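You operate a simulated robot arm through the tools that you are given. There is no shell and no other tool. Be economical: measure what you need, move in short steps, check, and stop when the job is done.

You are at the controls of a simulated robot arm. One attempt, no reset.

Task
Run the light check: brown push button red dim, yellow one red bright, green one orange.
Fine: black knob ON, one button lit at a time, touch no plug or wire end; buttons and knob OFF at the end.

Only the result counts: the job must be done as asked and must still hold three seconds after the hand-in. Knocking over, shifting, dropping, spilling or breaking anything else fails it.

Robot
A 7-joint arm with a two-finger parallel gripper, fixed in place. Base frame: the origin is at the foot of the arm, x ahead of it, y to its left, z up. Lengths are in m, angles in rad, forces in N, time in s.
With the tool pointing down near the work surface it reaches from about 0.42 to 0.9 m from the base axis. Its first joint turns from -2.007 to 2.007 rad. Payload 3.91 kg.
The TCP is the grasp point between the finger pads, 0.03 m short of the fingertips. In the tool frame z runs along the fingers and y along their closing line. Largest opening 0.11 m; finger width 0.02, thickness 0.01; the body of the gripper, 0.048 by 0.112 m, starts 0.055 m behind the TCP.
Orientation is told as [roll, pitch, yaw] about the base's x, y, z axes, in that order, counted from this pose: with the fingers straight down and closing along the base's y, the tool's x points along the base's -x, its y along +y and its z along -z.

Tools
- The arm moves only by the tool arm_command. Its argument "commands" is a list of rows, each a list of 7 numbers: the gripper command, from -1 (fully open) to 1 (shut), values between in proportion, then the shift along the tool's x, y, z in units of 200 mm (1.0 is 200 mm), then the turn, a rotation vector about the tool's x, y, z in units of 180 degrees (1.0 is 180 degrees). In form: [[grip, tx, ty, tz, rx, ry, rz], ...]. A call has 1 to 12 rows; each row is the pose to reach, as a shift and turn from the pose commanded when the call began, along the tool's axes at that moment. A call with a number of a shift or a turn outside -1 to 1 is refused whole. A row lasts 0.2 s, in which the tool goes at most 0.05 m and 0.15 rad; a call with a longer step from one row to the next is refused whole, and so is a gripper value outside its range. A pose out of reach is approached as far as the arm can. The call stops where the force on the tool passes 40 N (or 10 N more than at its start, if that is more) or the arm is blocked; 0.2 s more then pass. Each finger travels about 0.153 m/s and halts on what it meets, pressing with about 33 N; the grip force reading is that of the motor and also rises with nothing between the fingers. The clock runs only during rows and for 0.2 s after the last one: add rows that repeat a pose to give the fingers time. It gives the time, the measured TCP pose, the force on the tool (base axes), the opening and the grip force at its end, in the units of the frame above (readings bear some noise), with the torque about the TCP (base axes, N m) and any sound that the robot's microphone picked up.
- Cameras (640 x 400 px; columns grow to the right, rows downward): "scene" is fixed at [0.2202, 0.65, 1.3629]; the picture's right is [-0.75, -0.67, 0.00], its down [-0.36, 0.40, -0.84] and it looks along [0.56, -0.63, -0.54] (base axes); focal length 332 px, centre (320, 200). "wrist" rides on the gripper at [0.072, 0.017, -0.103] in the tool frame; the picture's right is [-0.23, 0.97, 0.00], its down [-0.76, -0.18, -0.62] and it looks along [-0.61, -0.14, 0.78] (tool axes); focal length 222 px, centre (320, 200). There is no depth. A picture from a camera that has moved, and an enlarged one, comes with that camera's place and axes in the base frame and with its lens.
- snapshot(camera): a new picture of that camera. It takes no simulated time.
- lift_body(by): slides the trunk up (or, below 0, down) by that many m; the arm rides with it, the base frame stays. It gives what a move gives, with no picture.
- inspect(camera, box): a new picture of the part [left, top, right, bottom] of that camera's present view, enlarged. It takes no simulated time.
- finish_job(): hands the job in; it is judged then, once.

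Work in short steps. Places have to be worked out from the pictures, the camera data and where the tool is seen: move nearer, look again, correct. Check each grasp and each placing, and mend what went wrong. You have 120 turns and 68 pictures in all, those below and enlarged ones among them. Open the gripper and draw the arm clear of the work before you hand the job in, unless the task says otherwise; then end with one line.

The tools are called after "Request:" as a command line: name --pt "numbers of a row" for each row, then --argument value for the rest, lists and objects as JSON in quotes. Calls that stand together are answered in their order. arm_command: Moves the arm, as the interface text tells. Its arguments: {"type":"object","properties":{"commands":{"type":"array"}},"required":["commands"]} The other tools are called the same way: lift_body (by) slides the trunk up or down; snapshot (camera) takes a picture; inspect (camera, box) takes an enlarged picture of a part of a camera's view; finish_job () hands the job in.

At the start:

```text
t: 0.0
eef_pos: [0.6395, 0.1878, 1.0928]
ee_rot: [0.001, 0.001, 0.0]
force: [-0.4, -0.5, -0.7]
ft_torque: [0.02, -0.01, -0.01]
opening: 0.11
grasp_force: 0.1
trunk travel left (down, up): [-0.725, 0.265]
```

scene: 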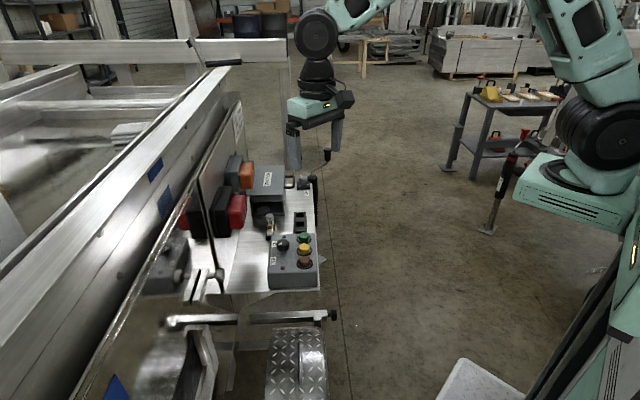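
wrist: 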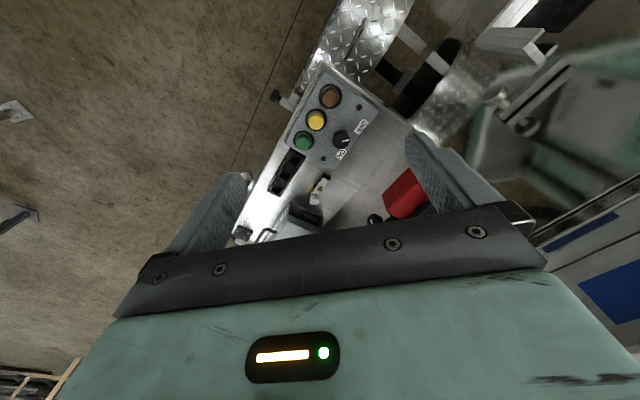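

I'll look closer at the control box and its surroundings from both cameras.

Request:
inspect --camera "scene" --box '[200, 140, 360, 300]'

Request:
inspect --camera "wrist" --box '[230, 60, 430, 250]'

```text
2.50 times, centred on (280, 220) of scene
camera zoom: at [0.2202, 0.65, 1.3629], right [-0.75, -0.67, 0.0], down [-0.36, 0.4, -0.84], along [0.56, -0.63, -0.54], focal length 831 px, centre (420, 150)
```

zoom: 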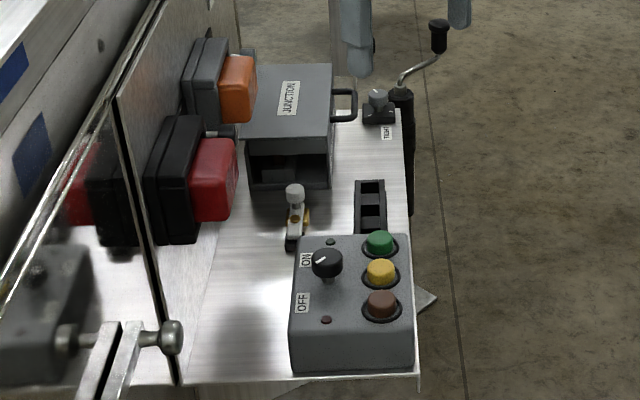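

```text
2.11 times, centred on (330, 155) of wrist
camera zoom: at [0.565, 0.2046, 1.1964], right [0.23, 0.97, 0.0], down [0.76, -0.18, 0.62], along [0.61, -0.14, -0.78], focal length 468 px, centre (299, 295)
```

zoom: 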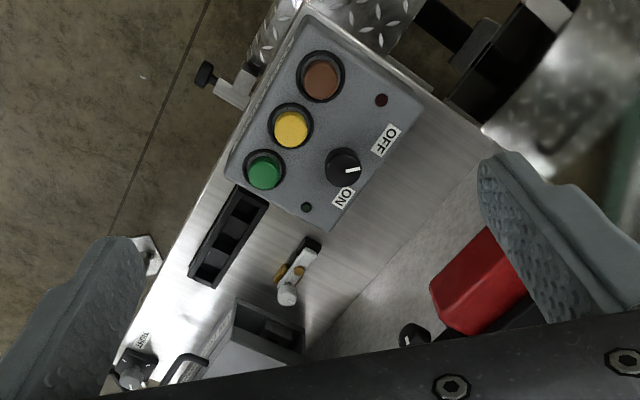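

Triangulating gives yellow at about (0.706, 0.166, 0.776), brown (0.673, 0.199), green (0.740, 0.131) and the knob about (0.749, 0.205, 0.785). I'll slide the trunk down to see more closely.

Request:
lift_body --by -0.16

Request:
inspect --camera "wrist" --box '[160, 0, 480, 200]'

```text
t: 1.8
eef_pos: [0.639, 0.1891, 0.933]
ee_rot: [0.0, -0.001, -0.001]
force: [0.1, 0.6, -0.2]
ft_torque: [-0.02, -0.03, 0.02]
opening: 0.1101
grasp_force: 0.0
trunk travel left (down, up): [-0.565, 0.425]
```

```text
2.00 times, centred on (320, 100) of wrist
camera zoom: at [0.565, 0.2046, 1.0365], right [0.23, 0.97, 0.0], down [0.76, -0.18, 0.62], along [0.61, -0.14, -0.78], focal length 444 px, centre (320, 400)
```

zoom: 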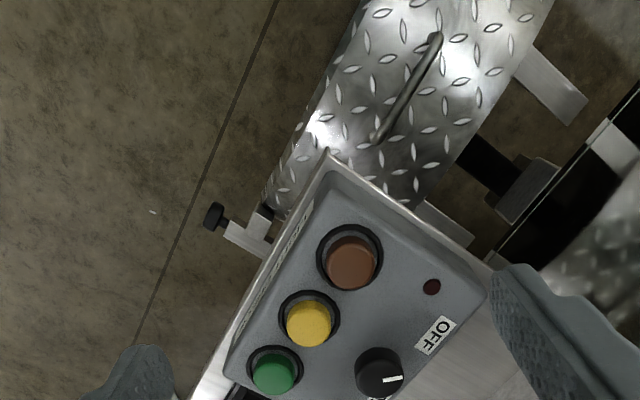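

The knob label ON is just out of frame; I move 0.06 m ahead (same height) for a full view.

Request:
arm_command --pt "-1 -0.15 0 0 0 0 0" --pt "-1 -0.35 0 0 0 0 0" --pt "-1 -0.35 0 0 0 0 0"

Request:
snapshot --camera "wrist"

```text
t: 2.6
eef_pos: [0.7087, 0.1901, 0.9338]
ee_rot: [0.0, 0.002, -0.001]
force: [-0.8, -0.3, -0.1]
ft_torque: [-0.01, -0.03, -0.01]
opening: 0.1096
grasp_force: 0.1
trunk travel left (down, up): [-0.565, 0.425]
```

```text
62 pictures are left
camera wrist: at [0.6345, 0.2056, 1.0374], right [0.23, 0.97, 0.0], down [0.76, -0.18, 0.62], along [0.61, -0.14, -0.78], focal length 222 px, centre (320, 200)
```

wrist: 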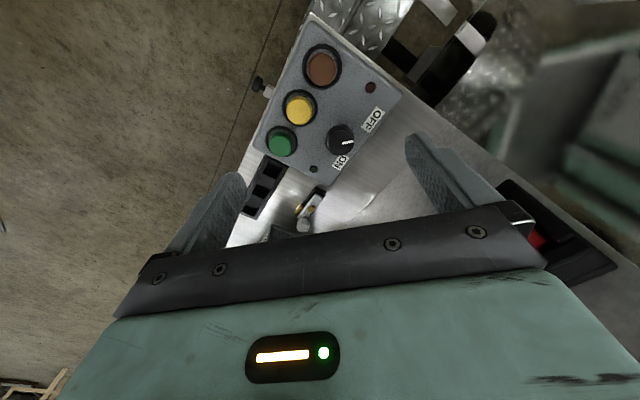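

Request:
inspect --camera "wrist" --box '[235, 10, 415, 240]'

```text
1.74 times, centred on (325, 125) of wrist
camera zoom: at [0.6345, 0.2056, 1.0374], right [0.23, 0.97, 0.0], down [0.76, -0.18, 0.62], along [0.61, -0.14, -0.78], focal length 386 px, centre (311, 330)
```

zoom: 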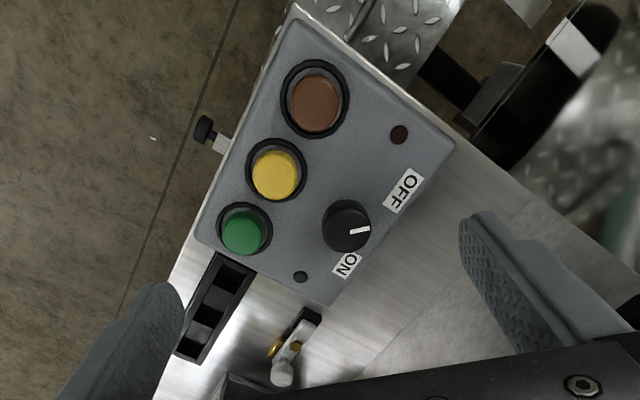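

The knob pointer is at OFF (+y) and ON lies along +x, so it needs 90° clockwise from above. I go above the knob with yaw +45° and the fingers open about 6 cm.

Request:
arm_command --pt "-0.1 -0.04 0.013 0.03 0 0 -0.0417" --pt "-0.1 -0.08 0.027 0.06 0 0 -0.0833" --pt "-0.1 -0.12 0.04 0.09 0 0 -0.125" --pt "-0.1 -0.16 0.053 0.12 0 0 -0.1667" --pt "-0.1 -0.2 0.067 0.15 0 0 -0.2083" --pt "-0.1 -0.235 0.08 0.17 0 0 -0.25" --pt "-0.1 -0.235 0.08 0.17 0 0 -0.25"

Request:
snapshot --camera "wrist"

Request:
inspect --camera "scene" --box '[200, 140, 360, 300]'

```text
t: 4.2
eef_pos: [0.7559, 0.2055, 0.898]
ee_rot: [0.001, 0.0, 0.786]
force: [0.3, 0.0, -0.3]
ft_torque: [0.0, -0.02, 0.03]
opening: 0.0605
grasp_force: 0.1
trunk travel left (down, up): [-0.565, 0.425]
```

```text
60 pictures are left
camera wrist: at [0.6912, 0.165, 1.0018], right [-0.53, 0.85, 0.0], down [0.66, 0.41, 0.62], along [0.53, 0.33, -0.78], focal length 222 px, centre (320, 200)
```

wrist: 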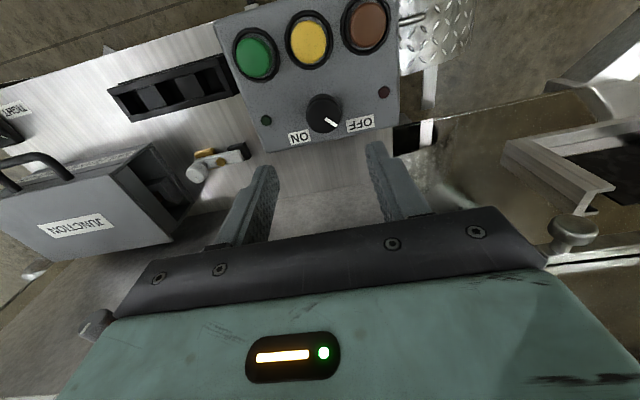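

```text
2.50 times, centred on (280, 220) of scene
camera zoom: at [0.2202, 0.65, 1.3629], right [-0.75, -0.67, 0.0], down [-0.36, 0.4, -0.84], along [0.56, -0.63, -0.54], focal length 831 px, centre (420, 150)
```

zoom: 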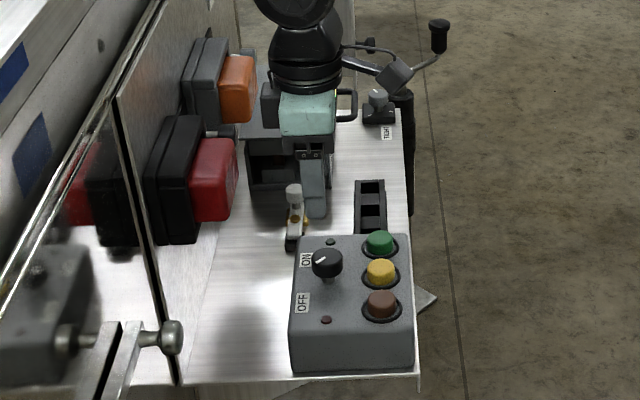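

Cross-checking the views puts the knob top at (0.750, 0.205, 0.782). I descend over it so the fingertips reach about z 0.757.

Request:
arm_command --pt "-0.1 0.023 0.019 0.15 0 0 0" --pt "-0.1 0.023 0.019 0.3 0 0 0" --pt "-0.1 0.023 0.019 0.4 0 0 0" --pt "-0.1 0.023 0.019 0.46 0 0 0" --pt "-0.1 0.023 0.019 0.51 0 0 0" --pt "-0.1 0.023 0.019 0.54 0 0 0" --pt "-0.1 0.023 0.019 0.54 0 0 0"

Request:
snapshot --camera "wrist"

Request:
inspect --camera "scene" --box '[240, 190, 340, 290]'

```text
t: 5.8
eef_pos: [0.7493, 0.2028, 0.7899]
ee_rot: [0.002, 0.001, 0.785]
force: [0.7, 0.1, -0.8]
ft_torque: [-0.01, -0.01, 0.0]
opening: 0.0605
grasp_force: 0.0
trunk travel left (down, up): [-0.565, 0.425]
```

```text
58 pictures are left
camera wrist: at [0.6855, 0.1627, 0.8938], right [-0.53, 0.85, 0.0], down [0.66, 0.41, 0.62], along [0.53, 0.33, -0.78], focal length 222 px, centre (320, 200)
```

wrist: 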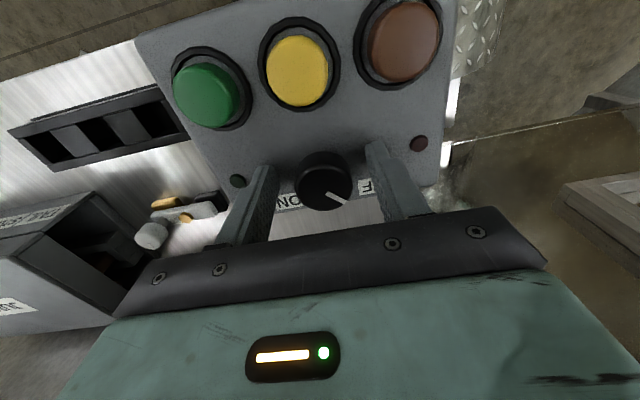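

```text
4.00 times, centred on (290, 240) of scene
camera zoom: at [0.2202, 0.65, 1.3629], right [-0.75, -0.67, 0.0], down [-0.36, 0.4, -0.84], along [0.56, -0.63, -0.54], focal length 1330 px, centre (440, 40)
```

zoom: 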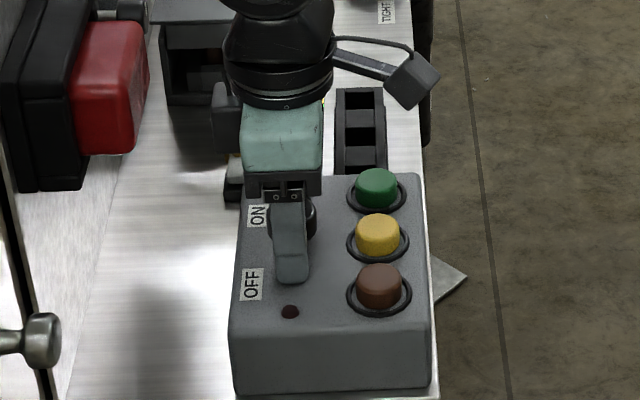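

The knob sits about 5 mm further toward the panel than the TCP; I correct and close on it.

Request:
arm_command --pt "-0.1 -0.022 0.01 0.01 0 0 0" --pt "0.1 -0.022 0.01 0.01 0 0 0" --pt "0.25 -0.022 0.01 0.01 0 0 0" --pt "0.35 -0.022 0.01 0.01 0 0 0" --pt "0.5 -0.022 0.01 0.01 0 0 0" --pt "0.5 -0.022 0.01 0.01 0 0 0"

Request:
snapshot --camera "wrist"

```text
t: 7.2
eef_pos: [0.7524, 0.2091, 0.7907]
ee_rot: [0.0, 0.0, 0.786]
force: [-1.3, 0.1, 9.2]
ft_torque: [-0.09, 0.21, -0.01]
opening: 0.0333
grasp_force: 44.9
trunk travel left (down, up): [-0.565, 0.425]
```

```text
56 pictures are left
camera wrist: at [0.6876, 0.1676, 0.8933], right [-0.53, 0.85, 0.0], down [0.66, 0.41, 0.62], along [0.53, 0.33, -0.78], focal length 222 px, centre (320, 200)
```

wrist: 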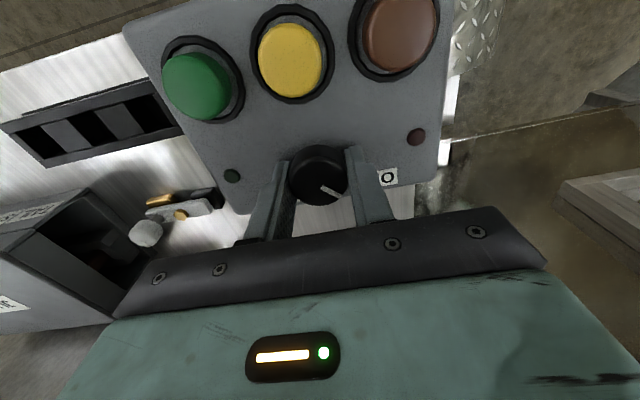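

The knob is held (0.033 m wide), with a slight 9 N press on the face. I lift 2 mm and turn clockwise in small steps, first 45°.

Request:
arm_command --pt "0.5 0 0 -0.01 0 0 0" --pt "0.5 0 0 -0.012 0 0 0.042" --pt "0.5 0 0 -0.012 0 0 0.084" --pt "0.5 0 0 -0.012 0 0 0.126" --pt "0.5 0 0 -0.012 0 0 0.168" --pt "0.5 0 0 -0.012 0 0 0.21" --pt "0.5 0 0 -0.012 0 0 0.25" --pt "0.5 0 0 -0.012 0 0 0.25"

Request:
snapshot --camera "wrist"

```text
t: 9.0
eef_pos: [0.7531, 0.2045, 0.7894]
ee_rot: [-0.003, 0.001, -0.003]
force: [13.9, -19.5, -14.8]
ft_torque: [-0.3, -0.13, 0.1]
opening: 0.0336
grasp_force: 44.9
trunk travel left (down, up): [-0.565, 0.425]
```

```text
55 pictures are left
camera wrist: at [0.6798, 0.2217, 0.8936], right [0.23, 0.97, 0.0], down [0.76, -0.18, 0.62], along [0.6, -0.15, -0.78], focal length 222 px, centre (320, 200)
```

wrist: 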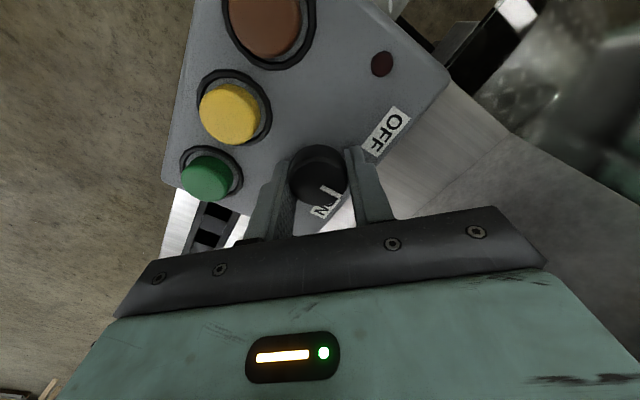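

The knob follows, with some side load because the axis is offset. I shift the commanded pose toward the load (+x, −y, down) and turn the other 45°.

Request:
arm_command --pt "0.5 -0.012 -0.02 0.012 0 0 0" --pt "0.5 -0.012 -0.02 0.012 0 0 0.042" --pt "0.5 -0.012 -0.02 0.012 0 0 0.084" --pt "0.5 -0.012 -0.02 0.012 0 0 0.126" --pt "0.5 -0.012 -0.02 0.012 0 0 0.168" --pt "0.5 -0.012 -0.02 0.012 0 0 0.21" --pt "0.5 -0.012 -0.02 0.012 0 0 0.25" --pt "0.5 -0.012 -0.02 0.012 0 0 0.25"

Request:
snapshot --camera "wrist"

Request:
inspect --camera "scene" --box '[200, 140, 360, 300]'

```text
t: 10.6
eef_pos: [0.7521, 0.2022, 0.7904]
ee_rot: [-0.007, 0.002, -0.706]
force: [-9.2, -11.1, 14.7]
ft_torque: [-0.19, 0.93, 0.01]
opening: 0.0331
grasp_force: 45.3
trunk travel left (down, up): [-0.565, 0.425]
stopped in row 7: the force on the tool passed its limit at 41 N (the readings are from after the stop); the commanded pose is now the measured one
```

```text
54 pictures are left
camera wrist: at [0.7075, 0.262, 0.8935], right [0.81, 0.59, -0.01], down [0.47, -0.63, 0.62], along [0.37, -0.51, -0.78], focal length 222 px, centre (320, 200)
```

wrist: 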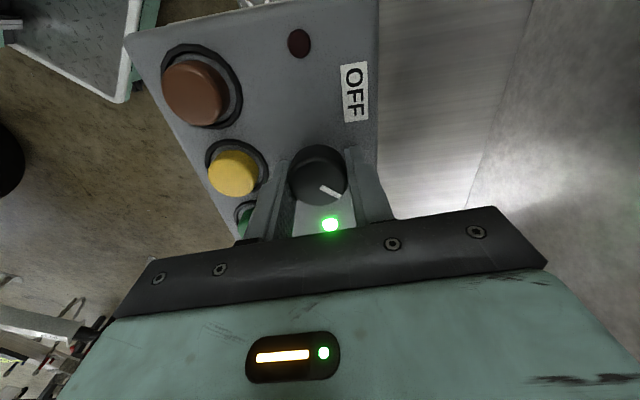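

```text
2.50 times, centred on (280, 220) of scene
camera zoom: at [0.2202, 0.65, 1.3629], right [-0.75, -0.67, 0.0], down [-0.36, 0.4, -0.84], along [0.56, -0.63, -0.54], focal length 831 px, centre (420, 150)
```

zoom: 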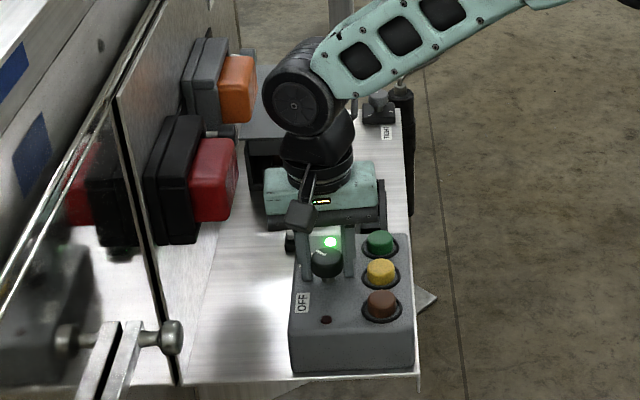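

The green pilot is lit, so the knob is ON. I open only slightly (yellow button is near) and rise straight up 0.1 m.

Request:
arm_command --pt "0.22 0 0 0 0 0 0" --pt "0.22 0 0 0 0 0 0" --pt "0.22 0 0 -0.1 0 0 0" --pt "0.22 0 0 -0.25 0 0 0" --pt "0.22 0 0 -0.4 0 0 0" --pt "1 0 0 -0.4 0 0 0" --pt "1 0 0 -0.4 0 0 0"

Request:
snapshot --camera "wrist"

```text
t: 12.2
eef_pos: [0.7587, 0.2039, 0.8696]
ee_rot: [-0.003, 0.002, -0.705]
force: [0.6, 0.4, 0.3]
ft_torque: [0.02, 0.02, 0.02]
opening: 0.0001
grasp_force: 33.0
trunk travel left (down, up): [-0.565, 0.425]
```

```text
52 pictures are left
camera wrist: at [0.7121, 0.2639, 0.972], right [0.8, 0.59, 0.0], down [0.47, -0.63, 0.62], along [0.37, -0.5, -0.78], focal length 222 px, centre (320, 200)
```

wrist: 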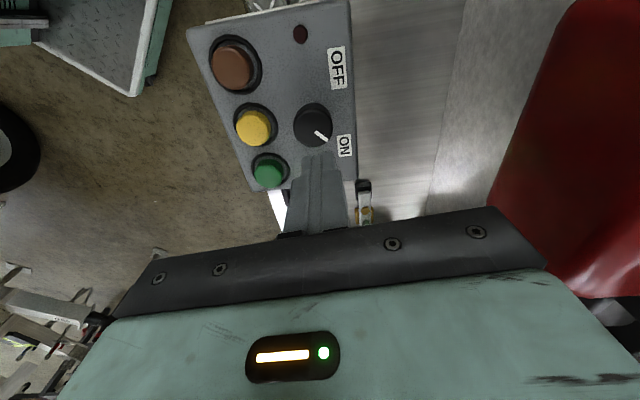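

Knob pointer is at ON, gripper closed. I move at this height above the brown button (0.673, 0.200), turning back toward yaw 0.

Request:
arm_command --pt "1 0.06 -0.055 0 0 0 -0.04" --pt "1 0.12 -0.11 0 0 0 -0.08" --pt "1 0.18 -0.165 0 0 0 -0.12" --pt "1 0.24 -0.22 0 0 0 -0.16" --pt "1 0.314 -0.293 0 0 0 -0.2" --pt "1 0.314 -0.293 0 0 0 -0.2244" --pt "1 0.314 -0.293 0 0 0 -0.2244"

Request:
snapshot --camera "wrist"

Request:
inspect --camera "scene" --box '[200, 140, 360, 300]'

```text
t: 13.8
eef_pos: [0.6687, 0.2, 0.8722]
ee_rot: [-0.003, 0.005, 0.0]
force: [-0.5, 0.1, -0.6]
ft_torque: [-0.02, -0.02, 0.0]
opening: 0.0002
grasp_force: 33.3
trunk travel left (down, up): [-0.565, 0.425]
```

```text
51 pictures are left
camera wrist: at [0.5943, 0.2165, 0.9754], right [0.23, 0.97, 0.0], down [0.76, -0.18, 0.62], along [0.6, -0.14, -0.78], focal length 222 px, centre (320, 200)
```

wrist: 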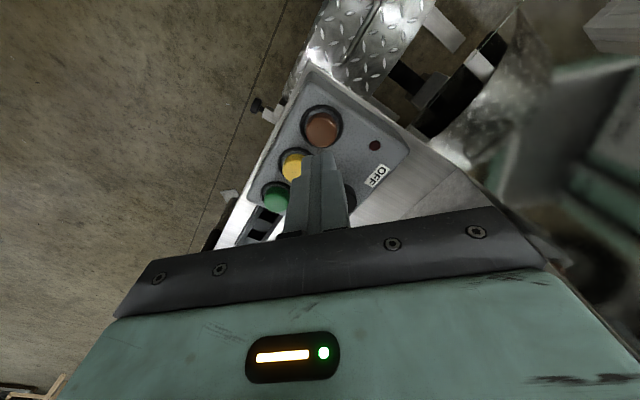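

```text
2.50 times, centred on (280, 220) of scene
camera zoom: at [0.2202, 0.65, 1.3629], right [-0.75, -0.67, 0.0], down [-0.36, 0.4, -0.84], along [0.56, -0.63, -0.54], focal length 831 px, centre (420, 150)
```

zoom: 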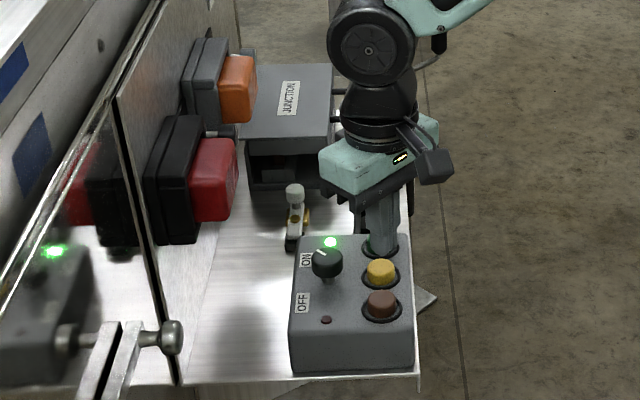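

Brown measures (0.670, 0.201), right below the closed fingertips. I descend to just above the cap and then in small steps onto it.

Request:
arm_command --pt "1 0 0 0.15 0 0 0" --pt "1 0 0 0.28 0 0 0" --pt "1 0 0 0.33 0 0 0" --pt "1 0 0 0.35 0 0 0" --pt "1 0 0 0.365 0 0 0" --pt "1 0 0 0.365 0 0 0"

Request:
inspect --camera "scene" --box '[240, 190, 340, 290]'

```text
t: 15.2
eef_pos: [0.6671, 0.1993, 0.7978]
ee_rot: [-0.001, 0.003, -0.001]
force: [0.0, -2.6, 12.0]
ft_torque: [-0.07, -0.02, 0.01]
opening: 0.0
grasp_force: 33.1
trunk travel left (down, up): [-0.565, 0.425]
heard: click
```

```text
4.00 times, centred on (290, 240) of scene
camera zoom: at [0.2202, 0.65, 1.3629], right [-0.75, -0.67, 0.0], down [-0.36, 0.4, -0.84], along [0.56, -0.63, -0.54], focal length 1330 px, centre (440, 40)
```

zoom: 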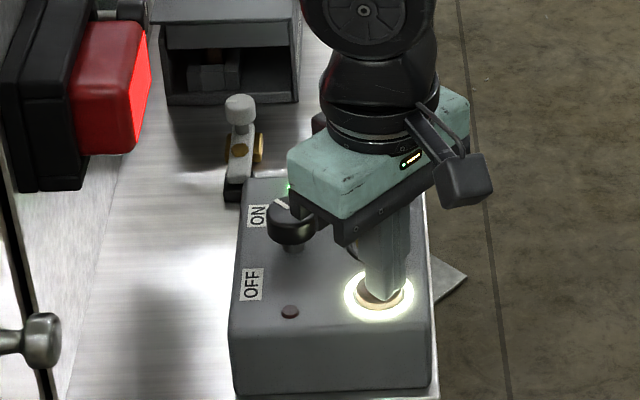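

Click heard: the brown ring is lit and the red lamp glows. I rise 3 cm to see whether it is latched and how bright.

Request:
arm_command --pt "1 0 0 -0.08 0 0 0" --pt "1 0 0 -0.16 0 0 0" --pt "1 0 0 -0.16 0 0 0"

Request:
inspect --camera "scene" --box '[200, 140, 360, 300]'

```text
t: 15.9
eef_pos: [0.6678, 0.199, 0.8286]
ee_rot: [-0.002, 0.004, 0.002]
force: [-0.2, 0.0, 0.0]
ft_torque: [-0.01, -0.04, 0.01]
opening: 0.0001
grasp_force: 33.2
trunk travel left (down, up): [-0.565, 0.425]
```

```text
2.50 times, centred on (280, 220) of scene
camera zoom: at [0.2202, 0.65, 1.3629], right [-0.75, -0.67, 0.0], down [-0.36, 0.4, -0.84], along [0.56, -0.63, -0.54], focal length 831 px, centre (420, 150)
```

zoom: 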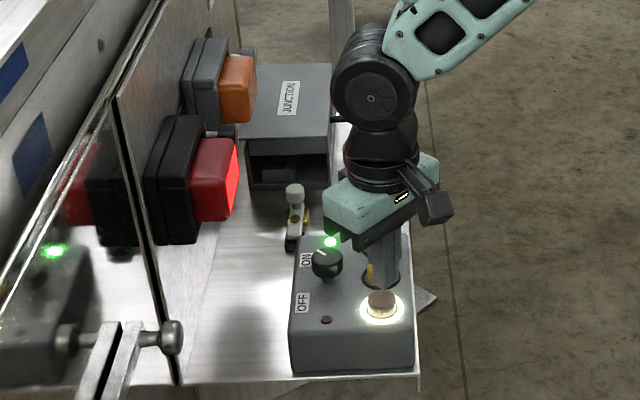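

Brown is latched on with the red lamp lit (presumably the dim level, to be compared with yellow). I press again to switch it off and rise.

Request:
arm_command --pt "1 -0.01 0 0.08 0 0 0" --pt "1 -0.01 0 0.13 0 0 0" --pt "1 -0.01 0 0.15 0 0 0" --pt "1 -0.01 0 0.165 0 0 0" --pt "1 -0.01 0 0.165 0 0 0" --pt "1 -0.01 0 0.08 0 0 0" --pt "1 -0.01 0 0 0 0 0" --pt "1 -0.01 0 0 0 0 0"

Request:
inspect --camera "scene" --box '[200, 140, 360, 300]'

```text
t: 17.8
eef_pos: [0.6714, 0.1983, 0.8287]
ee_rot: [-0.004, 0.002, -0.002]
force: [-0.1, 0.6, 0.6]
ft_torque: [0.0, 0.03, 0.0]
opening: 0.0002
grasp_force: 32.4
trunk travel left (down, up): [-0.565, 0.425]
heard: click
```

```text
2.50 times, centred on (280, 220) of scene
camera zoom: at [0.2202, 0.65, 1.3629], right [-0.75, -0.67, 0.0], down [-0.36, 0.4, -0.84], along [0.56, -0.63, -0.54], focal length 831 px, centre (420, 150)
```

zoom: 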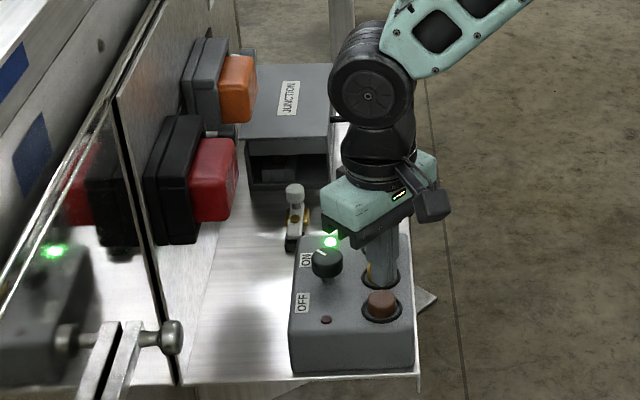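

Brown is off again. I move to yellow (0.707, 0.164) and press once, then rise.

Request:
arm_command --pt "1 -0.09 -0.085 0 0 0 0" --pt "1 -0.18 -0.172 0 0 0 0" --pt "1 -0.18 -0.172 0 0 0 0" --pt "1 -0.18 -0.172 0.08 0 0 0" --pt "1 -0.18 -0.172 0.13 0 0 0" --pt "1 -0.18 -0.172 0.15 0 0 0" --pt "1 -0.18 -0.172 0.165 0 0 0" --pt "1 -0.18 -0.172 0.165 0 0 0" --pt "1 -0.18 -0.172 0.08 0 0 0" --pt "1 -0.18 -0.172 0 0 0 0" --pt "1 -0.18 -0.172 0 0 0 0"

Request:
inspect --camera "scene" --box '[200, 140, 360, 300]'

```text
t: 20.1
eef_pos: [0.7068, 0.1637, 0.8284]
ee_rot: [-0.003, 0.006, 0.001]
force: [0.8, -0.5, -0.1]
ft_torque: [-0.01, 0.0, 0.01]
opening: 0.0
grasp_force: 33.0
trunk travel left (down, up): [-0.565, 0.425]
heard: click
```

```text
2.50 times, centred on (280, 220) of scene
camera zoom: at [0.2202, 0.65, 1.3629], right [-0.75, -0.67, 0.0], down [-0.36, 0.4, -0.84], along [0.56, -0.63, -0.54], focal length 831 px, centre (420, 150)
```

zoom: 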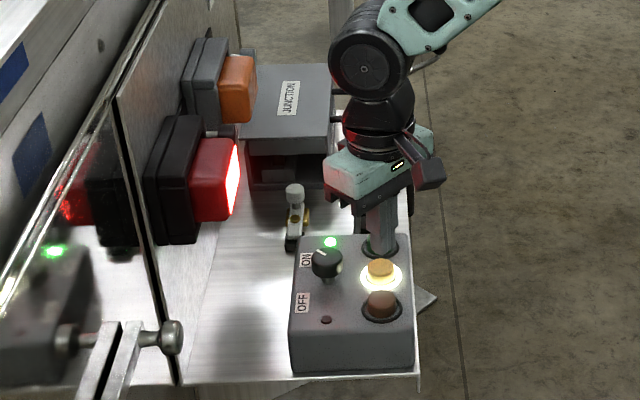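

Yellow gives red bright, clearly brighter than brown. I press it again to switch it off.

Request:
arm_command --pt "1 0 0 0.08 0 0 0" --pt "1 0 0 0.13 0 0 0" --pt "1 0 0 0.15 0 0 0" --pt "1 0 0 0.165 0 0 0" --pt "1 0 0 0.165 0 0 0" --pt "1 0 0 0.08 0 0 0" --pt "1 0 0 0 0 0 0" --pt "1 0 0 0 0 0 0"

Request:
inspect --camera "scene" --box '[200, 140, 360, 300]'

Request:
snapshot --camera "wrist"

```text
t: 21.9
eef_pos: [0.7049, 0.1654, 0.8282]
ee_rot: [-0.004, 0.002, 0.002]
force: [0.6, 0.3, 0.3]
ft_torque: [0.01, 0.0, 0.02]
opening: 0.0001
grasp_force: 33.3
trunk travel left (down, up): [-0.565, 0.425]
heard: click
```

```text
2.50 times, centred on (280, 220) of scene
camera zoom: at [0.2202, 0.65, 1.3629], right [-0.75, -0.67, 0.0], down [-0.36, 0.4, -0.84], along [0.56, -0.63, -0.54], focal length 831 px, centre (420, 150)
```

zoom: 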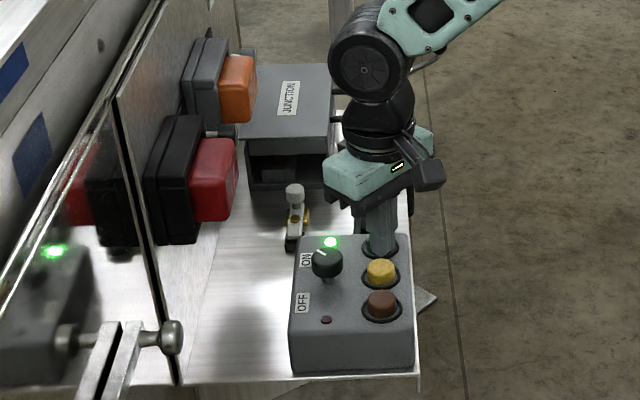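

```text
44 pictures are left
camera wrist: at [0.6313, 0.1813, 0.932], right [0.23, 0.97, 0.0], down [0.76, -0.18, 0.62], along [0.6, -0.14, -0.78], focal length 222 px, centre (320, 200)
```

wrist: 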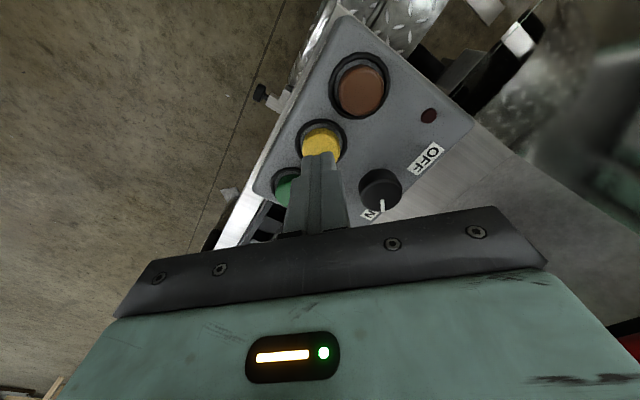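

Yellow is off. Now green at (0.741, 0.130): press once and rise.

Request:
arm_command --pt "1 -0.088 -0.086 0 0 0 0" --pt "1 -0.177 -0.172 0 0 0 0" --pt "1 -0.177 -0.172 0 0 0 0" --pt "1 -0.177 -0.172 0.08 0 0 0" --pt "1 -0.177 -0.172 0.13 0 0 0" --pt "1 -0.177 -0.172 0.15 0 0 0" --pt "1 -0.177 -0.172 0.165 0 0 0" --pt "1 -0.177 -0.172 0.165 0 0 0" --pt "1 -0.177 -0.172 0.08 0 0 0" --pt "1 -0.177 -0.172 0 0 0 0" --pt "1 -0.177 -0.172 0 0 0 0"

Request:
inspect --camera "scene" --box '[200, 140, 360, 300]'

```text
t: 24.4
eef_pos: [0.74, 0.1317, 0.8285]
ee_rot: [-0.002, 0.005, 0.0]
force: [0.1, -1.5, -0.3]
ft_torque: [0.0, -0.01, -0.04]
opening: 0.0004
grasp_force: 32.7
trunk travel left (down, up): [-0.565, 0.425]
heard: click
```

```text
2.50 times, centred on (280, 220) of scene
camera zoom: at [0.2202, 0.65, 1.3629], right [-0.75, -0.67, 0.0], down [-0.36, 0.4, -0.84], along [0.56, -0.63, -0.54], focal length 831 px, centre (420, 150)
```

zoom: 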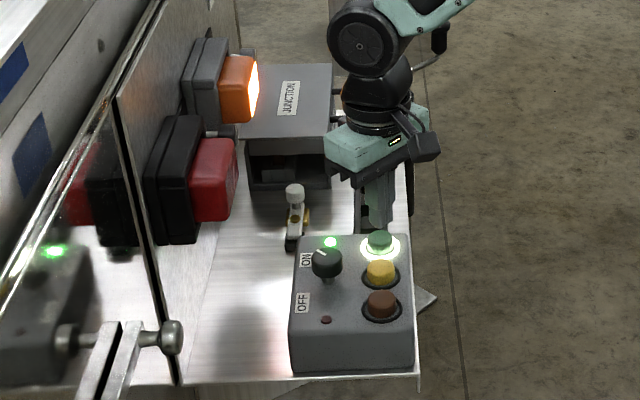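

Green lights the orange lamp. I press again to switch it off, then rise to knob-approach height.

Request:
arm_command --pt "1 0 0 0.08 0 0 0" --pt "1 0 0 0.13 0 0 0" --pt "1 0 0 0.15 0 0 0" --pt "1 0 0 0.165 0 0 0" --pt "1 0 0 0.165 0 0 0" --pt "1 0 0 0.08 0 0 0" --pt "1 0 0 0 0 0 0" --pt "1 0 0 -0.2 0 0 0" --pt "1 0 0 -0.2 0 0 0"

Request:
inspect --camera "scene" --box '[200, 140, 360, 300]'

```text
t: 26.4
eef_pos: [0.7442, 0.1298, 0.8682]
ee_rot: [-0.003, 0.004, 0.001]
force: [0.3, 0.3, 0.3]
ft_torque: [0.03, -0.02, -0.01]
opening: 0.0
grasp_force: 33.4
trunk travel left (down, up): [-0.565, 0.425]
heard: click
```

```text
2.50 times, centred on (280, 220) of scene
camera zoom: at [0.2202, 0.65, 1.3629], right [-0.75, -0.67, 0.0], down [-0.36, 0.4, -0.84], along [0.56, -0.63, -0.54], focal length 831 px, centre (420, 150)
```

zoom: 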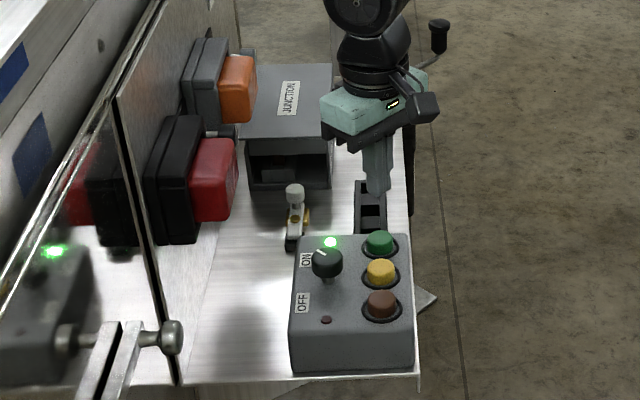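

All buttons are off; only the power pilot remains. I move above the knob (0.750, 0.2045), yaw about −40°, fingers opened to 47 mm.

Request:
arm_command --pt "1 -0.007 0.074 0 0 0 0.04" --pt "1 -0.014 0.148 0 0 0 0.08" --pt "0.15 -0.021 0.222 0 0 0 0.12" --pt "0.15 -0.028 0.296 0 0 0 0.16" --pt "0.15 -0.035 0.37 0 0 0 0.2" --pt "0.15 -0.035 0.37 0 0 0 0.222" --pt "0.15 -0.035 0.37 0 0 0 0.222"

Request:
snapshot --camera "wrist"

```text
t: 27.9
eef_pos: [0.7493, 0.2052, 0.8678]
ee_rot: [-0.005, 0.003, -0.699]
force: [0.4, 0.1, 0.2]
ft_torque: [0.0, -0.03, 0.0]
opening: 0.047
grasp_force: 0.1
trunk travel left (down, up): [-0.565, 0.425]
```

```text
41 pictures are left
camera wrist: at [0.7031, 0.2648, 0.971], right [0.8, 0.6, 0.0], down [0.47, -0.62, 0.62], along [0.37, -0.5, -0.78], focal length 222 px, centre (320, 200)
```

wrist: 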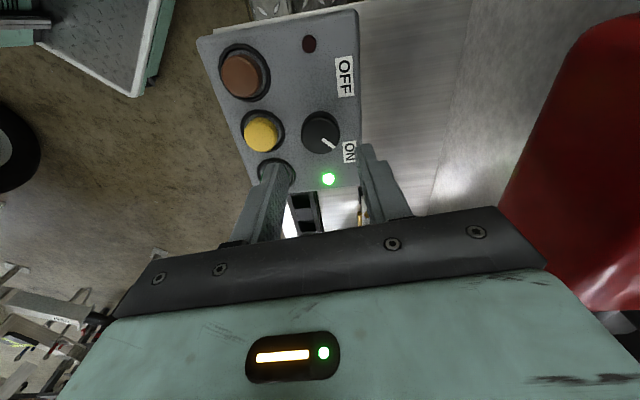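

The knob is centred under the fingers. I descend 0.076 m around it.

Request:
arm_command --pt "0.15 0 0 0.15 0 0 0" --pt "0.15 0 0 0.26 0 0 0" --pt "0.15 0 0 0.33 0 0 0" --pt "0.15 0 0 0.375 0 0 0" --pt "0.15 0 0 0.375 0 0 0"

Request:
snapshot --camera "wrist"

```text
t: 29.1
eef_pos: [0.7507, 0.2057, 0.7917]
ee_rot: [-0.004, 0.001, -0.698]
force: [-0.1, 0.7, 0.6]
ft_torque: [0.0, 0.01, -0.01]
opening: 0.047
grasp_force: 0.0
trunk travel left (down, up): [-0.565, 0.425]
```

```text
40 pictures are left
camera wrist: at [0.7035, 0.2649, 0.8957], right [0.8, 0.6, 0.0], down [0.47, -0.62, 0.62], along [0.37, -0.5, -0.78], focal length 222 px, centre (320, 200)
```

wrist: 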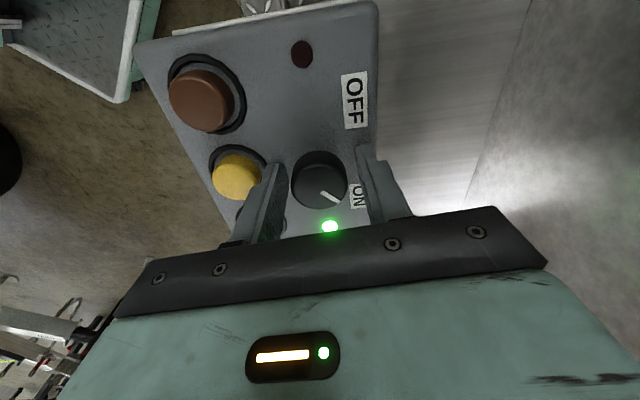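

No contact and the knob is between the fingers. I close and turn the first 45° counter-clockwise.

Request:
arm_command --pt "0.3 0 0 0 0 0 0" --pt "0.45 0 0 0 0 0 0" --pt "0.5 0 0 0 0 0 0" --pt "0.5 0 0 0 0 0 -0.042" --pt "0.5 0 0 0 0 0 -0.084" --pt "0.5 0 0 0 0 0 -0.126" --pt "0.5 0 0 0 0 0 -0.168" --pt "0.5 0 0 0 0 0 -0.21" --pt "0.5 0 0 0 0 0 -0.222" --pt "0.5 0 0 0 0 0 -0.222"

Request:
snapshot --camera "wrist"

```text
t: 31.4
eef_pos: [0.7485, 0.2043, 0.7916]
ee_rot: [-0.003, 0.007, 0.001]
force: [4.1, -0.5, -10.3]
ft_torque: [-0.05, -0.52, 0.02]
opening: 0.0334
grasp_force: 45.4
trunk travel left (down, up): [-0.565, 0.425]
```

```text
39 pictures are left
camera wrist: at [0.6752, 0.2214, 0.896], right [0.23, 0.97, 0.0], down [0.76, -0.18, 0.62], along [0.6, -0.14, -0.78], focal length 222 px, centre (320, 200)
```

wrist: 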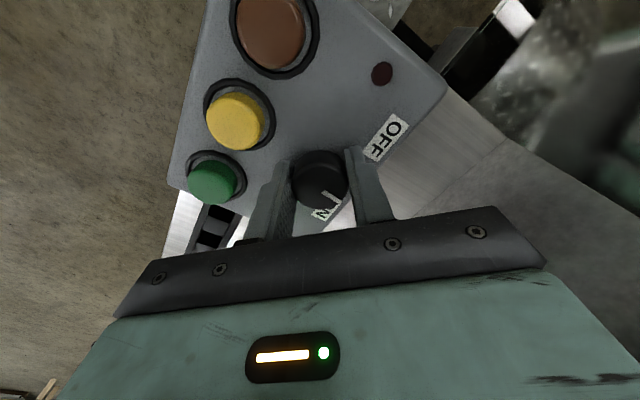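

Turning well with little load; pilot already appears off. I turn the rest, about 46°.

Request:
arm_command --pt "0.5 -0.006 0 0.005 0 0 -0.042" --pt "0.5 -0.006 0 0.005 0 0 -0.084" --pt "0.5 -0.006 0 0.005 0 0 -0.126" --pt "0.5 -0.006 0 0.005 0 0 -0.168" --pt "0.5 -0.006 0 0.005 0 0 -0.21" --pt "0.5 -0.006 0 0.005 0 0 -0.24" --pt "0.5 -0.006 0 0.005 0 0 -0.255" --pt "0.5 -0.006 0 0.005 0 0 -0.255"

Request:
snapshot --camera "wrist"

```text
t: 33.1
eef_pos: [0.7499, 0.2034, 0.7924]
ee_rot: [0.002, 0.004, 0.802]
force: [-19.4, -7.9, 18.0]
ft_torque: [-0.5, 0.71, 0.06]
opening: 0.0333
grasp_force: 45.0
trunk travel left (down, up): [-0.565, 0.425]
```

```text
38 pictures are left
camera wrist: at [0.6853, 0.1636, 0.896], right [-0.54, 0.84, 0.0], down [0.66, 0.43, 0.62], along [0.52, 0.34, -0.78], focal length 222 px, centre (320, 200)
```

wrist: 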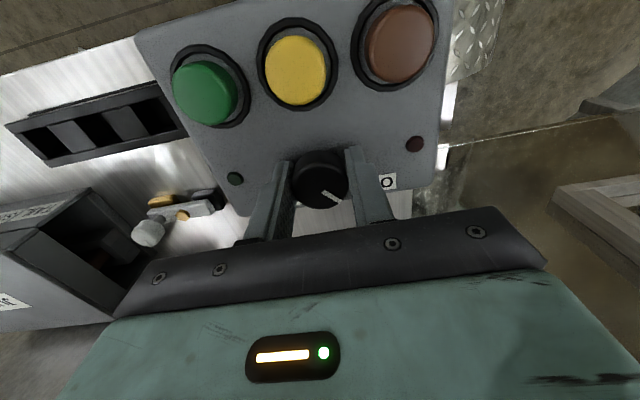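

Same picture as the original OFF pose and the pilot is dark. I open to 60 mm and rise straight up to check.

Request:
arm_command --pt "-0.1 0 0 0 0 0 0" --pt "-0.1 0 0 0 0 0 0" --pt "-0.1 0 0 -0.1 0 0 0" --pt "-0.1 0 0 -0.3 0 0 0" --pt "-0.1 0 0 -0.5 0 0 0" --pt "-0.1 0 0 -0.7 0 0 0" --pt "-0.1 0 0 -0.7 0 0 0"

Request:
inspect --camera "wrist" --box '[180, 0, 440, 200]'

Request:
inspect --camera "scene" --box '[200, 140, 360, 300]'

```text
t: 34.8
eef_pos: [0.7486, 0.2055, 0.9334]
ee_rot: [0.002, 0.003, 0.802]
force: [-0.5, 0.5, -0.1]
ft_torque: [-0.04, -0.01, -0.01]
opening: 0.0607
grasp_force: 0.0
trunk travel left (down, up): [-0.565, 0.425]
```

```text
2.00 times, centred on (310, 100) of wrist
camera zoom: at [0.6847, 0.1643, 1.0364], right [-0.54, 0.84, 0.0], down [0.66, 0.42, 0.62], along [0.52, 0.34, -0.79], focal length 444 px, centre (340, 400)
```

zoom: 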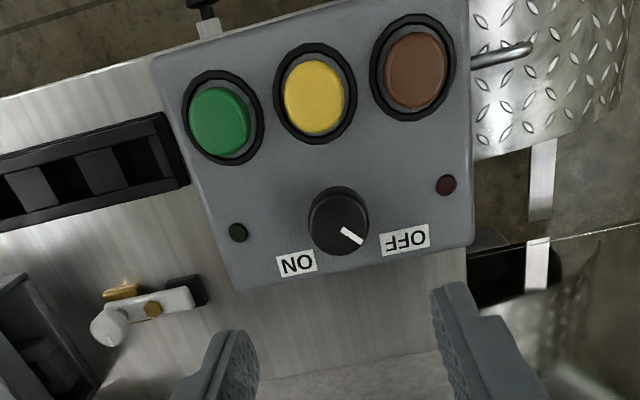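

```text
2.50 times, centred on (280, 220) of scene
camera zoom: at [0.2202, 0.65, 1.3629], right [-0.75, -0.67, 0.0], down [-0.36, 0.4, -0.84], along [0.56, -0.63, -0.54], focal length 831 px, centre (420, 150)
```

zoom: 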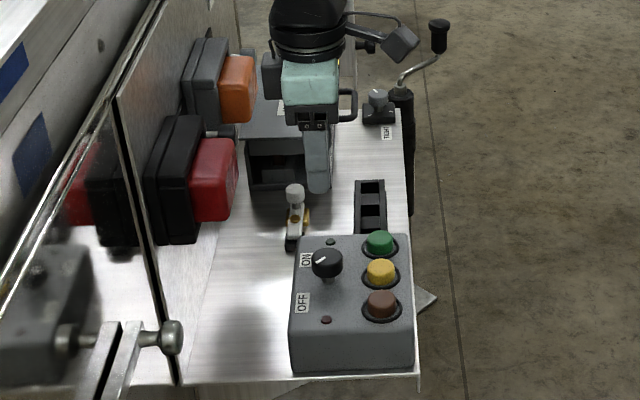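

The knob is back at its starting OFF position, all buttons and lamps are dark, and nothing else moved. I back off, raise and open the gripper fully.

Request:
arm_command --pt "-0.5 0.1 0 -0.2 0 0 0" --pt "-1 0.25 0 -0.35 0 0 0" --pt "-1 0.4 0 -0.5 0 0 0" --pt "-1 0.5 0 -0.6 0 0 0" --pt "-1 0.5 0 -0.6 0 0 0"

Request:
snapshot --camera "scene"

```text
t: 36.0
eef_pos: [0.6794, 0.1319, 1.0511]
ee_rot: [0.002, 0.005, 0.801]
force: [-0.3, -0.2, 0.4]
ft_torque: [0.0, -0.02, 0.02]
opening: 0.11
grasp_force: 0.1
trunk travel left (down, up): [-0.565, 0.425]
```

```text
35 pictures are left
```

scene: 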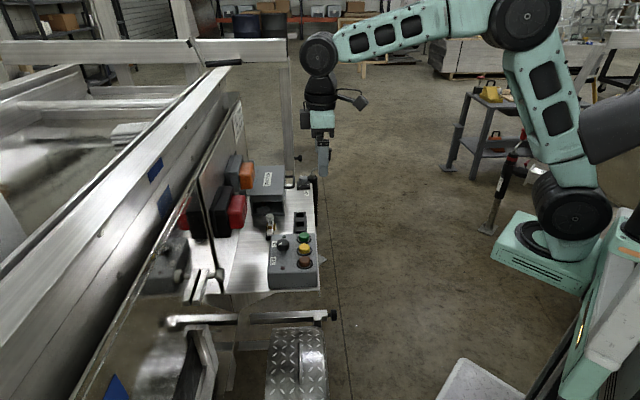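

The arm is clear and everything is off; I hand the job in.

Request:
finish_job

```text
The job is handed in.
```

The light check is done and all three lights came on as asked: brown gave red dim, yellow red bright and green orange, one button lit at a time with the knob ON, and all buttons and the knob are now OFF.
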